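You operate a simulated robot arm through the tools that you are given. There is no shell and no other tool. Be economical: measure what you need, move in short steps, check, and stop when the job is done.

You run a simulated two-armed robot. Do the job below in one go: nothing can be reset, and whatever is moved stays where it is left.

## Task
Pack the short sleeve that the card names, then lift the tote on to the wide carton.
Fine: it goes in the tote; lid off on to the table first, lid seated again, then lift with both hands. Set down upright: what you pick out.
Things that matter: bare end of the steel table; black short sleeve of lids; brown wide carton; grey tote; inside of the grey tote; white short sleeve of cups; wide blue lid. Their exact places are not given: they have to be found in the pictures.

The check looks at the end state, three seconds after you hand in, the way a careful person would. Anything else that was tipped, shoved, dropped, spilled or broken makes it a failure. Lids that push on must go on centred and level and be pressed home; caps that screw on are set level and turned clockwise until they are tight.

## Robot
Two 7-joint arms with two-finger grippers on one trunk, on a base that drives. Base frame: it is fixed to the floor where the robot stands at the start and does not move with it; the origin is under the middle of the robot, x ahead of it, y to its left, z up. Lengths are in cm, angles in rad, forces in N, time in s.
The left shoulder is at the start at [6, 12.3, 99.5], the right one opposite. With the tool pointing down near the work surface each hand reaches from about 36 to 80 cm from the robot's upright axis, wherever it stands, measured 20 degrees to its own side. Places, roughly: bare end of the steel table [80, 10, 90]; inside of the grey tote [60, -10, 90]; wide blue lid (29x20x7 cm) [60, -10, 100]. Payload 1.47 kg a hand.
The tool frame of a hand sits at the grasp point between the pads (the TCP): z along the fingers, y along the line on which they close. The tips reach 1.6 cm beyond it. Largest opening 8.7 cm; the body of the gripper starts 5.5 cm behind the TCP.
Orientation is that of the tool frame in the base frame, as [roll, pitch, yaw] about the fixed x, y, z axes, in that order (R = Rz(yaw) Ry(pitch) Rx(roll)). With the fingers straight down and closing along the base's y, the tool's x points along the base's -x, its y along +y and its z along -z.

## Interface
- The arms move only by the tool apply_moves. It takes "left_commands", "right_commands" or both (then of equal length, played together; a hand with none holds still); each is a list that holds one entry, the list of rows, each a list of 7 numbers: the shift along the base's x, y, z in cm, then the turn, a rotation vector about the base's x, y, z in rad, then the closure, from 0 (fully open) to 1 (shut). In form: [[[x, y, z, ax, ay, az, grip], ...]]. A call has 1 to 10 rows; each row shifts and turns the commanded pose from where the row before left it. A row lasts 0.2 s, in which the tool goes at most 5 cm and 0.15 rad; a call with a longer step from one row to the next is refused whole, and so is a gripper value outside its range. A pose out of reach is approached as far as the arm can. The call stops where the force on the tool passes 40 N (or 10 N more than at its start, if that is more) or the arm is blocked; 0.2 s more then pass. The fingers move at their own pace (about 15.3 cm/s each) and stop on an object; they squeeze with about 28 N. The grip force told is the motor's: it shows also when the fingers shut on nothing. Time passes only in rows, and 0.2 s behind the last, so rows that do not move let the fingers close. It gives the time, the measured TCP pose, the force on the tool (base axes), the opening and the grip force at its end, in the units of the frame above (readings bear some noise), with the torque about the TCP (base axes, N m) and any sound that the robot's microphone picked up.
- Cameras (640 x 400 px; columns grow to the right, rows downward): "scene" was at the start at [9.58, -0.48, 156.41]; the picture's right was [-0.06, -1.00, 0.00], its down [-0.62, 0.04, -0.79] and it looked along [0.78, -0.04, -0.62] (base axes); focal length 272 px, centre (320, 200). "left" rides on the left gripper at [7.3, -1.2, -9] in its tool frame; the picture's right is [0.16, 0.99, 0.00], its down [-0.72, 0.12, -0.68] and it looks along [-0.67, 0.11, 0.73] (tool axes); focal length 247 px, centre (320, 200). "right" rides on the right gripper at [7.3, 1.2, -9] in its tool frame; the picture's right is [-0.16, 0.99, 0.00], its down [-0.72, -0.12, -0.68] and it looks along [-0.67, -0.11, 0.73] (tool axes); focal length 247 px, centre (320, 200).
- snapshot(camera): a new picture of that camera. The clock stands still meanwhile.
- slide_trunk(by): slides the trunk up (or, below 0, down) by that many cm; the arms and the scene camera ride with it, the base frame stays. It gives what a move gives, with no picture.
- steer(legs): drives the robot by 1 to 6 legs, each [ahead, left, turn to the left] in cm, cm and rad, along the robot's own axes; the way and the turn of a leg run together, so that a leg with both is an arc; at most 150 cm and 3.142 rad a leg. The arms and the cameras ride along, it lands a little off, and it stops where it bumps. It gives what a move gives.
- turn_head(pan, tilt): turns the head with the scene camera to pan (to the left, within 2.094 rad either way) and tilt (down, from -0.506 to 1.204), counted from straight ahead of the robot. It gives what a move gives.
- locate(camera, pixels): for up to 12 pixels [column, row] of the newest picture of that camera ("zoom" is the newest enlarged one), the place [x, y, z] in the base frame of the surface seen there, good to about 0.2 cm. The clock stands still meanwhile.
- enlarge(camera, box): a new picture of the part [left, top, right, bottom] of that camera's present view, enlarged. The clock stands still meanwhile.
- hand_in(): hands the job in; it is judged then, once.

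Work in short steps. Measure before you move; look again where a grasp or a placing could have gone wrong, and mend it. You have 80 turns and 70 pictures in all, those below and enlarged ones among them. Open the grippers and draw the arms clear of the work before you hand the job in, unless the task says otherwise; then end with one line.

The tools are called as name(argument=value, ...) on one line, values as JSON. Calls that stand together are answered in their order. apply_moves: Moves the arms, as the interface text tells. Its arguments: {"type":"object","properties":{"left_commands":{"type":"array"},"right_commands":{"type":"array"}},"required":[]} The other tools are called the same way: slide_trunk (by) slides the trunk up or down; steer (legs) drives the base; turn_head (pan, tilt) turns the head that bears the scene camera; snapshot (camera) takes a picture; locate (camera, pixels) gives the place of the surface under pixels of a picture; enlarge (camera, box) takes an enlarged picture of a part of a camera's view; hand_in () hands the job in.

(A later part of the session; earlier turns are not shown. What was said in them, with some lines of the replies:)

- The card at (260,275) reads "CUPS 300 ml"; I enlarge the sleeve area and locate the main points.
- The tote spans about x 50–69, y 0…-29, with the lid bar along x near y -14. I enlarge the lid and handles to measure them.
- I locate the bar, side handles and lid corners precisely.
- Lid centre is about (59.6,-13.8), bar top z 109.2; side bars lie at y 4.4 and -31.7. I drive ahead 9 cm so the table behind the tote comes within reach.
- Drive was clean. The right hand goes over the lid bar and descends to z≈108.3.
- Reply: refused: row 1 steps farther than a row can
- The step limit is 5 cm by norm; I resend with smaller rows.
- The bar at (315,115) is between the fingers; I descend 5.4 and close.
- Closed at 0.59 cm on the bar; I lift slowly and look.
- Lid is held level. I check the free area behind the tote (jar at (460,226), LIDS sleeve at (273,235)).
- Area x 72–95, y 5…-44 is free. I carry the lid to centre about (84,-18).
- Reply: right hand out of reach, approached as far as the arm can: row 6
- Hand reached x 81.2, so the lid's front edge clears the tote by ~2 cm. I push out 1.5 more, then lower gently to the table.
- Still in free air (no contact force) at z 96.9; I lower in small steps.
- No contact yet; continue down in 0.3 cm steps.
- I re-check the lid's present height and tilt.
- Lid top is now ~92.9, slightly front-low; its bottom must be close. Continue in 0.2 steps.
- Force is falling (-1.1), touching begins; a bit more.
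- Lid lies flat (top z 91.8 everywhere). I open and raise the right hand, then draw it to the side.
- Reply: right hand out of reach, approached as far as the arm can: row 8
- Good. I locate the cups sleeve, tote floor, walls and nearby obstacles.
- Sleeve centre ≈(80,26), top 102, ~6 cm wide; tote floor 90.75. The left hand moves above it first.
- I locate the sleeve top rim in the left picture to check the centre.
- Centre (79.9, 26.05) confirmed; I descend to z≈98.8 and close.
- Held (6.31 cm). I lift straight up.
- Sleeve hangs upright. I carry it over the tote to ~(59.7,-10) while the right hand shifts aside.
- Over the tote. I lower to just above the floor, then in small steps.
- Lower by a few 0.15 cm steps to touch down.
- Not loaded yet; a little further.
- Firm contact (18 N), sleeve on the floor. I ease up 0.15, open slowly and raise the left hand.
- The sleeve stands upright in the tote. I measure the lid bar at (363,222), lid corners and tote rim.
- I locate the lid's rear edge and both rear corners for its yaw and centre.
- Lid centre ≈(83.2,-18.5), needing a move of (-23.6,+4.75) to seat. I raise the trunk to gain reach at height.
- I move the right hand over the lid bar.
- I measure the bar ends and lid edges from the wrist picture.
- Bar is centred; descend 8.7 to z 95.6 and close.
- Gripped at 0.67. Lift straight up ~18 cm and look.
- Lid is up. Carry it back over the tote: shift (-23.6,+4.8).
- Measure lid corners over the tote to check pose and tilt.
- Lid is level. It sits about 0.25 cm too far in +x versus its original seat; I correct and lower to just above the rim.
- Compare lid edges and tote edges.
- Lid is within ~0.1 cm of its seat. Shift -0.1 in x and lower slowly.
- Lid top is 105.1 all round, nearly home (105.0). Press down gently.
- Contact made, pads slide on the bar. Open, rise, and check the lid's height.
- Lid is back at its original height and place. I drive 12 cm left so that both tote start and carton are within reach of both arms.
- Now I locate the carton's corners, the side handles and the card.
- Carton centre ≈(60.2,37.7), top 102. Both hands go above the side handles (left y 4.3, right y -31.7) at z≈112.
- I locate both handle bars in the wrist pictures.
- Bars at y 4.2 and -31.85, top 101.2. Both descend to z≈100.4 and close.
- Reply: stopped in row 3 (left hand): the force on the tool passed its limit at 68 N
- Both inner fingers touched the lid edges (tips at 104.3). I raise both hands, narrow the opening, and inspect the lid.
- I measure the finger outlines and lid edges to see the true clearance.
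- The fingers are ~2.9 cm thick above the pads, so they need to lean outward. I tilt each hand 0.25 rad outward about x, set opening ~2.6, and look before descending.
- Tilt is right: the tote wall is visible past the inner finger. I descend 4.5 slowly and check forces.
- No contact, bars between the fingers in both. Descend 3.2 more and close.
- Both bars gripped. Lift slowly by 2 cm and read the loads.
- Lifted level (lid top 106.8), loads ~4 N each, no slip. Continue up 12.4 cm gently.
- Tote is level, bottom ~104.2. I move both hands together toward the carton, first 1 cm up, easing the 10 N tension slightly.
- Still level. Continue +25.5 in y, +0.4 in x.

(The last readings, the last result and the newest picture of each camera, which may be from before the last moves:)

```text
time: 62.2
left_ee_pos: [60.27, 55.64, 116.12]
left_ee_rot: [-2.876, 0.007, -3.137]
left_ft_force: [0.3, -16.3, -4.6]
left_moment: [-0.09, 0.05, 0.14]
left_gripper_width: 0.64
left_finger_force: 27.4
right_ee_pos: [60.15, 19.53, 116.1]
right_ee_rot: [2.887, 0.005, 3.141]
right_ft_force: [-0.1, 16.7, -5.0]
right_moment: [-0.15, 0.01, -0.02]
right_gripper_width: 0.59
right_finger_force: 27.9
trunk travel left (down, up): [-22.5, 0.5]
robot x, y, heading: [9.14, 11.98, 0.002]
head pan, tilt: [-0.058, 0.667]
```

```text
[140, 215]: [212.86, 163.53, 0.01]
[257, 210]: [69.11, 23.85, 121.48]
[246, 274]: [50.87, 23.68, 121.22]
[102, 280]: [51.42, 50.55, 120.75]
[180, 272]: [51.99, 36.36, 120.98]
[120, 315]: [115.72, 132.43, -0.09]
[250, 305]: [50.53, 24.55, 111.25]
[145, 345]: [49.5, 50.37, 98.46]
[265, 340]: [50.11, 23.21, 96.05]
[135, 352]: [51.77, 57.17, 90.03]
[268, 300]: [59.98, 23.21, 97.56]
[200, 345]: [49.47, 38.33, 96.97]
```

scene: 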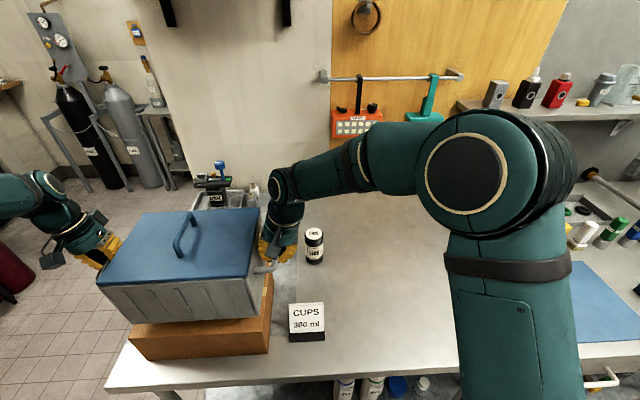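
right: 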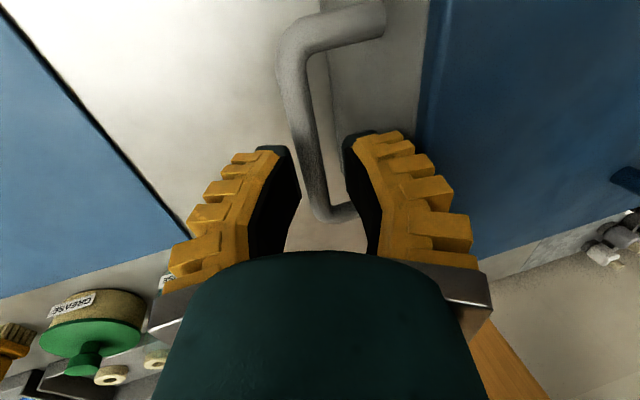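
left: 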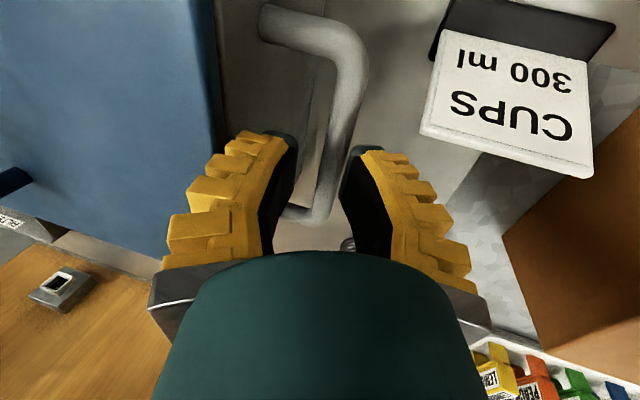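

Tote is over the carton (y 23.5–51 vs 23.1–52.2; x aligned). Lower 3.3 cm, easing the 16 N tension.

apply_moves(left_commands=[[[0, 0.1, -0.8, 0, 0, 0, 1], [0, 0, -0.9, 0, 0, 0, 1], [0, 0, -0.8, 0, 0, 0, 1], [0, 0, -0.5, 0, 0, 0, 1], [0, 0, -0.3, 0, 0, 0, 1], [0, 0, 0, 0, 0, 0, 1]]], right_commands=[[[0, 0.3, -0.8, 0, 0, 0, 1], [0, 0, -0.9, 0, 0, 0, 1], [0, 0, -0.8, 0, 0, 0, 1], [0, 0, -0.5, 0, 0, 0, 1], [0, 0, -0.3, 0, 0, 0, 1], [0, 0, 0, 0, 0, 0, 1]]])

enlarge(camera="scene", box=[80, 195, 300, 370])

```text
time: 63.6
left_ee_pos: [60.14, 55.63, 112.78]
left_ee_rot: [-2.875, 0.007, -3.138]
left_ft_force: [1.2, -8.7, -5.3]
left_moment: [0.01, -0.05, 0.27]
left_gripper_width: 0.71
left_finger_force: 27.4
right_ee_pos: [60.4, 19.72, 112.75]
right_ee_rot: [2.887, 0.005, 3.138]
right_ft_force: [-0.4, 7.2, -4.4]
right_moment: [-0.08, 0.1, 0.0]
right_gripper_width: 0.63
right_finger_force: 28.1
trunk travel left (down, up): [-22.5, 0.5]
robot x, y, heading: [8.82, 12.47, 0.0]
head pan, tilt: [-0.058, 0.667]
```

```text
2.29 times, centred on (190, 282) of scene
```

zoom: 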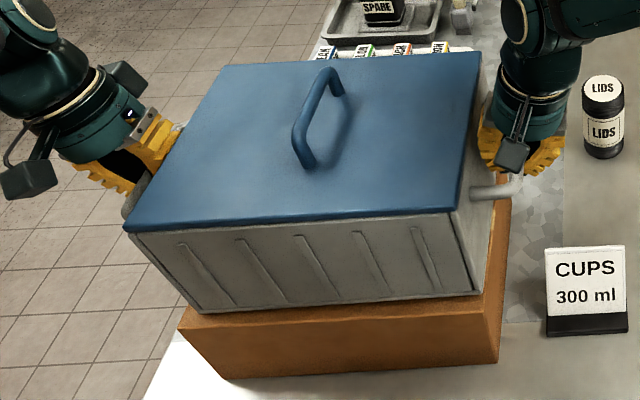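

locate(camera="zoom", pixels=[[225, 72], [470, 62], [460, 200], [140, 222], [300, 212], [198, 308], [475, 288], [495, 300], [185, 325], [490, 350], [340, 300], [480, 110]])

```text
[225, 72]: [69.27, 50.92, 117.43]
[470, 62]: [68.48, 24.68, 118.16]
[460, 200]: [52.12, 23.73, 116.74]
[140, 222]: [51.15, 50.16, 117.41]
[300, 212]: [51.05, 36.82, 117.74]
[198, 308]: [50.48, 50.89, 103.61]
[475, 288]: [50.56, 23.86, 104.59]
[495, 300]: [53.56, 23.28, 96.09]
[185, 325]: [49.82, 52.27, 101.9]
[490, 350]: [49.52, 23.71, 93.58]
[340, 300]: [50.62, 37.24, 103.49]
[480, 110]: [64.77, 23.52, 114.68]
```

Right side is ~0.6 cm higher. I lower the right 0.6 more, then both together to touch down.

apply_moves(left_commands=[[[0, 0.1, 0, 0, 0, 0, 1], [0, 0.1, -0.1, 0, 0, 0, 1], [0, 0, -0.2, 0, 0, 0, 1], [0, 0, -0.2, 0, 0, 0, 1], [0, 0, 0, 0, 0, 0, 1]]], right_commands=[[[0, 0.15, -0.3, 0, 0, 0, 1], [0, 0.15, -0.3, 0, 0, 0, 1], [0, 0, -0.2, 0, 0, 0, 1], [0, 0, -0.2, 0, 0, 0, 1], [0, 0, 0, 0, 0, 0, 1]]])

```text
time: 64.8
left_ee_pos: [60.36, 55.85, 112.21]
left_ee_rot: [-2.879, 0.006, -3.138]
left_ft_force: [0.6, 1.5, -2.4]
left_moment: [-0.03, 0.16, 0.12]
left_gripper_width: 1.0
left_finger_force: 27.9
right_ee_pos: [60.41, 20.12, 111.79]
right_ee_rot: [2.886, 0.004, 3.138]
right_ft_force: [0.4, -3.4, -4.3]
right_moment: [0.02, 0.09, -0.12]
right_gripper_width: 0.6
right_finger_force: 27.5
trunk travel left (down, up): [-22.5, 0.5]
robot x, y, heading: [8.85, 12.25, 0.0]
head pan, tilt: [-0.058, 0.667]
```

Left side starts touching (load 2.4 N). Lower further in tiny steps, a bit more on the right.

apply_moves(left_commands=[[[0, 0, -0.1, 0, 0, 0, 1], [0, 0, -0.1, 0, 0, 0, 1], [0, 0, -0.1, 0, 0, 0, 1], [0, 0, 0, 0, 0, 0, 1]]], right_commands=[[[0, 0, -0.2, 0, 0, 0, 1], [0, 0, -0.15, 0, 0, 0, 1], [0, 0, -0.15, 0, 0, 0, 1], [0, 0, 0, 0, 0, 0, 1]]])

enlarge(camera="scene", box=[80, 195, 300, 370])

locate(camera="zoom", pixels=[[230, 80], [465, 75], [455, 205], [145, 230], [300, 218], [465, 130], [190, 150], [198, 310], [475, 290]])

```text
time: 65.8
left_ee_pos: [60.13, 55.87, 111.97]
left_ee_rot: [-2.876, 0.007, -3.14]
left_ft_force: [-0.7, 0.6, -3.8]
left_moment: [-0.01, -0.02, 0.04]
left_gripper_width: 0.65
left_finger_force: 27.3
right_ee_pos: [60.27, 20.26, 111.46]
right_ee_rot: [2.883, 0.005, 3.137]
right_ft_force: [0.6, 1.0, -1.8]
right_moment: [0.03, 0.01, -0.07]
right_gripper_width: 0.62
right_finger_force: 28.1
trunk travel left (down, up): [-22.5, 0.5]
robot x, y, heading: [9.04, 12.39, 0.003]
head pan, tilt: [-0.058, 0.667]
```

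```text
2.29 times, centred on (190, 282) of scene
```

zoom: 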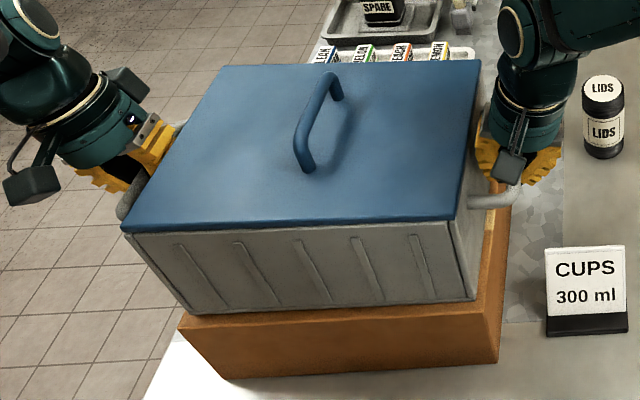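

```text
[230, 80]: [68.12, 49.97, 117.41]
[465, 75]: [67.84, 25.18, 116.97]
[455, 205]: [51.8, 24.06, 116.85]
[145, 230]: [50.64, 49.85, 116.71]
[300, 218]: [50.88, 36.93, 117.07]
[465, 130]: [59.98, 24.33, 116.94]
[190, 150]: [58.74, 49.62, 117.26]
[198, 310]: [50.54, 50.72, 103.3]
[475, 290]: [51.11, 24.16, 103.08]
```

Right side is home (117.0 = 102+15); left still 0.3 high. Lower the left.

apply_moves(left_commands=[[[0, 0, -0.15, 0, 0, 0, 1], [0, 0, -0.15, 0, 0, 0, 1], [0, 0, -0.15, 0, 0, 0, 1], [0, 0, 0, 0, 0, 0, 1]]], right_commands=[[[0, 0, 0, 0, 0, 0, 1], [0, 0, -0.1, 0, 0, 0, 1], [0, 0, -0.1, 0, 0, 0, 1], [0, 0, 0, 0, 0, 0, 1]]])

enlarge(camera="scene", box=[80, 195, 300, 370])

locate(camera="zoom", pixels=[[230, 80], [465, 75], [455, 205], [145, 225], [300, 215], [465, 130], [190, 150], [210, 120]])

```text
time: 66.8
left_ee_pos: [60.26, 55.78, 111.5]
left_ee_rot: [-2.876, 0.007, -3.138]
left_ft_force: [0.7, -1.8, -2.0]
left_moment: [0.02, 0.07, 0.05]
left_gripper_width: 0.61
left_finger_force: 28.1
right_ee_pos: [60.37, 20.12, 111.12]
right_ee_rot: [2.886, 0.004, 3.141]
right_ft_force: [-0.3, 4.2, 1.6]
right_moment: [-0.08, -0.04, -0.02]
right_gripper_width: 0.0
right_finger_force: 28.0
trunk travel left (down, up): [-22.5, 0.5]
robot x, y, heading: [8.94, 12.0, -0.0]
head pan, tilt: [-0.058, 0.667]
```

```text
2.29 times, centred on (190, 282) of scene
```

zoom: 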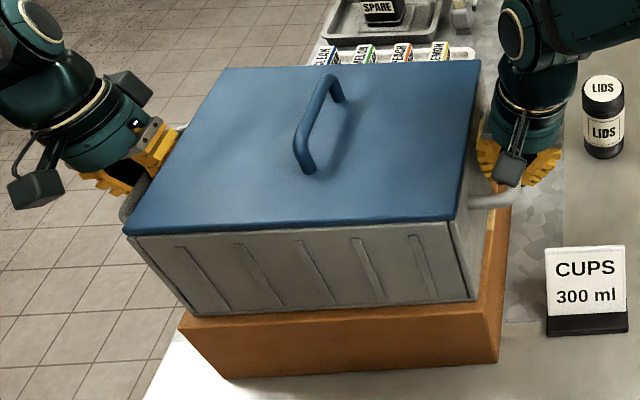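

```text
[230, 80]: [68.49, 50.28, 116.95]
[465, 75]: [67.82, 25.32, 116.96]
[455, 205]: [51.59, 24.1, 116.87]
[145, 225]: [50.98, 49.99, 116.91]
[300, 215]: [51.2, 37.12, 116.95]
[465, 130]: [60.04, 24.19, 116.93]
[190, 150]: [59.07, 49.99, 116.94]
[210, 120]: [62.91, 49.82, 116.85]
```

Tote sits level at 116.95 on the carton. I open the fingers slightly, shifting the right hand 0.3 outward to centre on its bar.

apply_moves(left_commands=[[[0, 0, 0, 0, 0, 0, 0.9], [0, 0, 0, 0, 0, 0, 0.82], [0, 0, 0, 0, 0, 0, 0.78], [0, 0, 0, 0, 0, 0, 0.78]]], right_commands=[[[0, 0, 0, 0, 0, 0, 0.9], [0, -0.2, 0, 0, 0, 0, 0.82], [0, -0.1, 0, 0, 0, 0, 0.78], [0, 0, 0, 0, 0, 0, 0.78]]])

snapshot(camera="left")

snapshot(camera="right")

```text
time: 67.8
left_ee_pos: [60.15, 55.68, 111.45]
left_ee_rot: [-2.877, 0.007, -3.139]
left_ft_force: [0.0, -0.1, -0.3]
left_moment: [-0.01, -0.03, 0.03]
left_gripper_width: 2.59
left_finger_force: 4.5
right_ee_pos: [60.28, 19.85, 110.98]
right_ee_rot: [2.887, 0.006, 3.139]
right_ft_force: [0.2, 0.4, -0.6]
right_moment: [0.0, -0.02, -0.01]
right_gripper_width: 2.57
right_finger_force: 4.7
trunk travel left (down, up): [-22.5, 0.5]
robot x, y, heading: [9.1, 12.42, 0.005]
head pan, tilt: [-0.058, 0.667]
```

```text
18 pictures are left
```

left: 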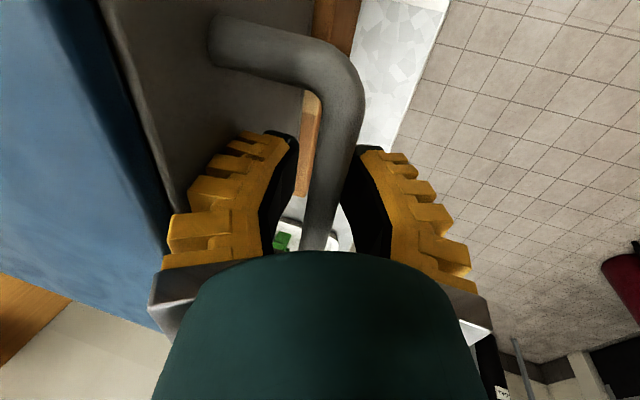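

```text
17 pictures are left
```

right: 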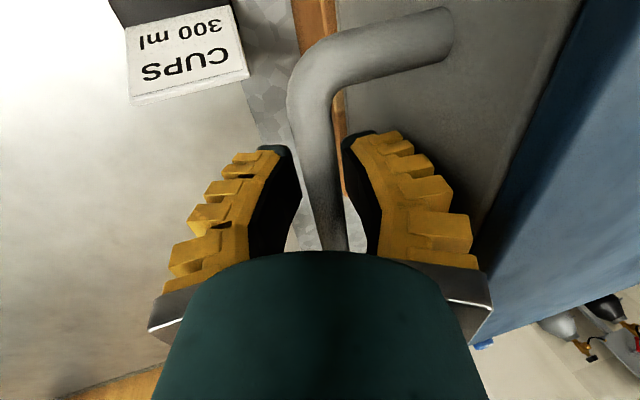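

Both bars are free and centred between the fingers. Retreat along the tool axes.

apply_moves(left_commands=[[[0, 0.26, 0.97, 0, 0, 0, 0.78], [0, 0.4, 1.45, 0, 0, 0, 0.78], [0, 0.5, 1.9, 0, 0, 0, 0.78], [0, 0.8, 2.9, 0, 0, 0, 0.78], [0, 1, 3.5, 0, 0, 0, 0.6], [0, 1, 3.5, 0, 0, 0, 0.4]]], right_commands=[[[0, -0.26, 0.97, 0, 0, 0, 0.78], [0, -0.4, 1.45, 0, 0, 0, 0.78], [0, -0.5, 1.9, 0, 0, 0, 0.78], [0, -0.8, 2.9, 0, 0, 0, 0.78], [0, -1, 3.5, 0, 0, 0, 0.6], [0, -1, 3.5, 0, 0, 0, 0.4]]])

snapshot(camera="scene")

```text
time: 69.2
left_ee_pos: [60.06, 59.83, 125.72]
left_ee_rot: [-2.878, 0.009, -3.139]
left_ft_force: [-0.5, -1.0, -0.4]
left_moment: [0.0, 0.0, 0.02]
left_gripper_width: 5.72
left_finger_force: 3.6
right_ee_pos: [60.14, 15.81, 125.43]
right_ee_rot: [2.887, 0.005, 3.14]
right_ft_force: [-1.2, 0.8, -0.2]
right_moment: [0.06, -0.04, -0.02]
right_gripper_width: 5.75
right_finger_force: 3.7
trunk travel left (down, up): [-22.5, 0.5]
robot x, y, heading: [8.83, 12.15, 0.003]
head pan, tilt: [-0.058, 0.667]
```

```text
16 pictures are left
```

scene: 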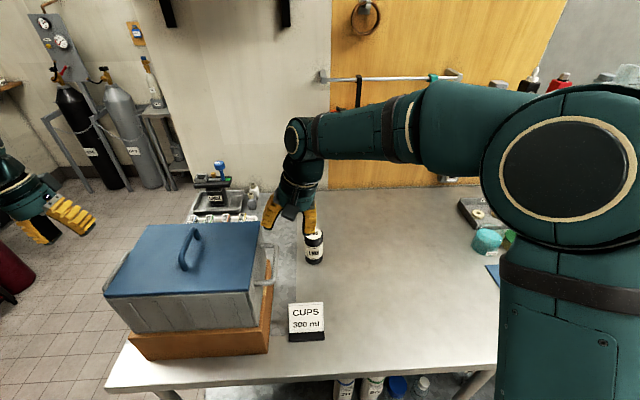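

Hands are clear. I draw both arms away and take a final look at tote and table.

apply_moves(left_commands=[[[-1.5, 0, 1, 0, 0, 0, 0], [-2, 0, 0, 0, 0, 0, 0], [-2, 0, 0, 0, 0, 0, 0], [-2, 0, 0, 0, 0, 0, 0], [-2, 0, 0, 0, 0, 0, 0], [0, 0, 0, 0, 0, 0, 0], [0, 0, 0, 0, 0, 0, 0], [0, 0, 0, 0, 0, 0, 0], [0, 0, 0, 0, 0, 0, 0]]], right_commands=[[[0, -3, 1, 0, 0, 0, 0.2], [-1, -4.4, 0, 0, 0, 0, 0], [-1, -4.4, 0, 0, 0, 0, 0], [-1, -4.4, 0, 0, 0, 0, 0], [-1, -4.4, 0, 0, 0, 0, 0], [-1, -4.4, 0, 0, 0, 0, 0], [-1, -4.4, 0, 0, 0, 0, 0], [-1, -4.4, 0, 0, 0, 0, 0], [-1, -4.4, 0, 0, 0, 0, 0]]])

snapshot(camera="scene")

enlarge(camera="scene", box=[80, 200, 300, 370])

locate(camera="zoom", pixels=[[225, 82], [460, 75], [450, 195], [145, 215], [300, 208], [200, 305], [470, 285], [300, 297], [190, 318], [482, 300]])

```text
time: 71.2
left_ee_pos: [50.66, 59.48, 126.69]
left_ee_rot: [-2.879, 0.007, -3.137]
left_ft_force: [0.0, -0.6, 0.2]
left_moment: [0.02, 0.03, 0.01]
left_gripper_width: 8.69
left_finger_force: 0.2
right_ee_pos: [52.4, -22.76, 126.32]
right_ee_rot: [2.885, 0.006, 3.137]
right_ft_force: [0.3, 0.5, -0.1]
right_moment: [0.01, -0.01, -0.02]
right_gripper_width: 8.7
right_finger_force: 0.1
trunk travel left (down, up): [-22.5, 0.5]
robot x, y, heading: [8.84, 12.02, 0.002]
head pan, tilt: [-0.058, 0.667]
```

```text
15 pictures are left
```

scene: 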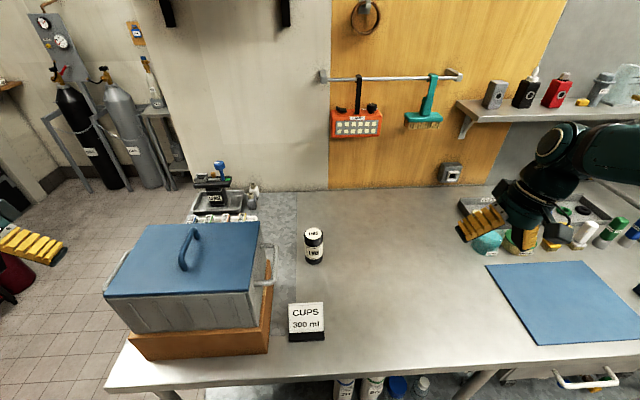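

```text
2.35 times, centred on (190, 285) of scene
```

zoom: 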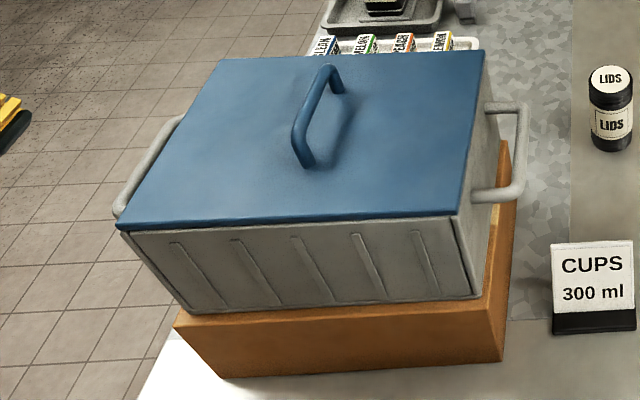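

```text
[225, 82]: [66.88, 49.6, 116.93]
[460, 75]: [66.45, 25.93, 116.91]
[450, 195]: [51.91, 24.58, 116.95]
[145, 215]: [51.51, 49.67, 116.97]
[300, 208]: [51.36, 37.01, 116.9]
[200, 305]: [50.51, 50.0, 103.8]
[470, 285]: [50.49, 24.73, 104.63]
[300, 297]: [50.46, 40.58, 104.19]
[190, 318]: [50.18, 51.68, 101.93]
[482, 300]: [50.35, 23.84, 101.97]
```

The tote stands level on the carton (lid top 116.9 at all corners), the lid is seated, the other items stand where they were and both hands are open and clear. I hand in.

hand_in()

```text
The job is handed in.
```

The white sleeve of cups is upright in the grey tote, the lid is seated again, and the tote stands level on the brown carton; the job is handed in. On the first reach for the tote handles both hands bumped the lid edge, but the lid stayed level and seated.
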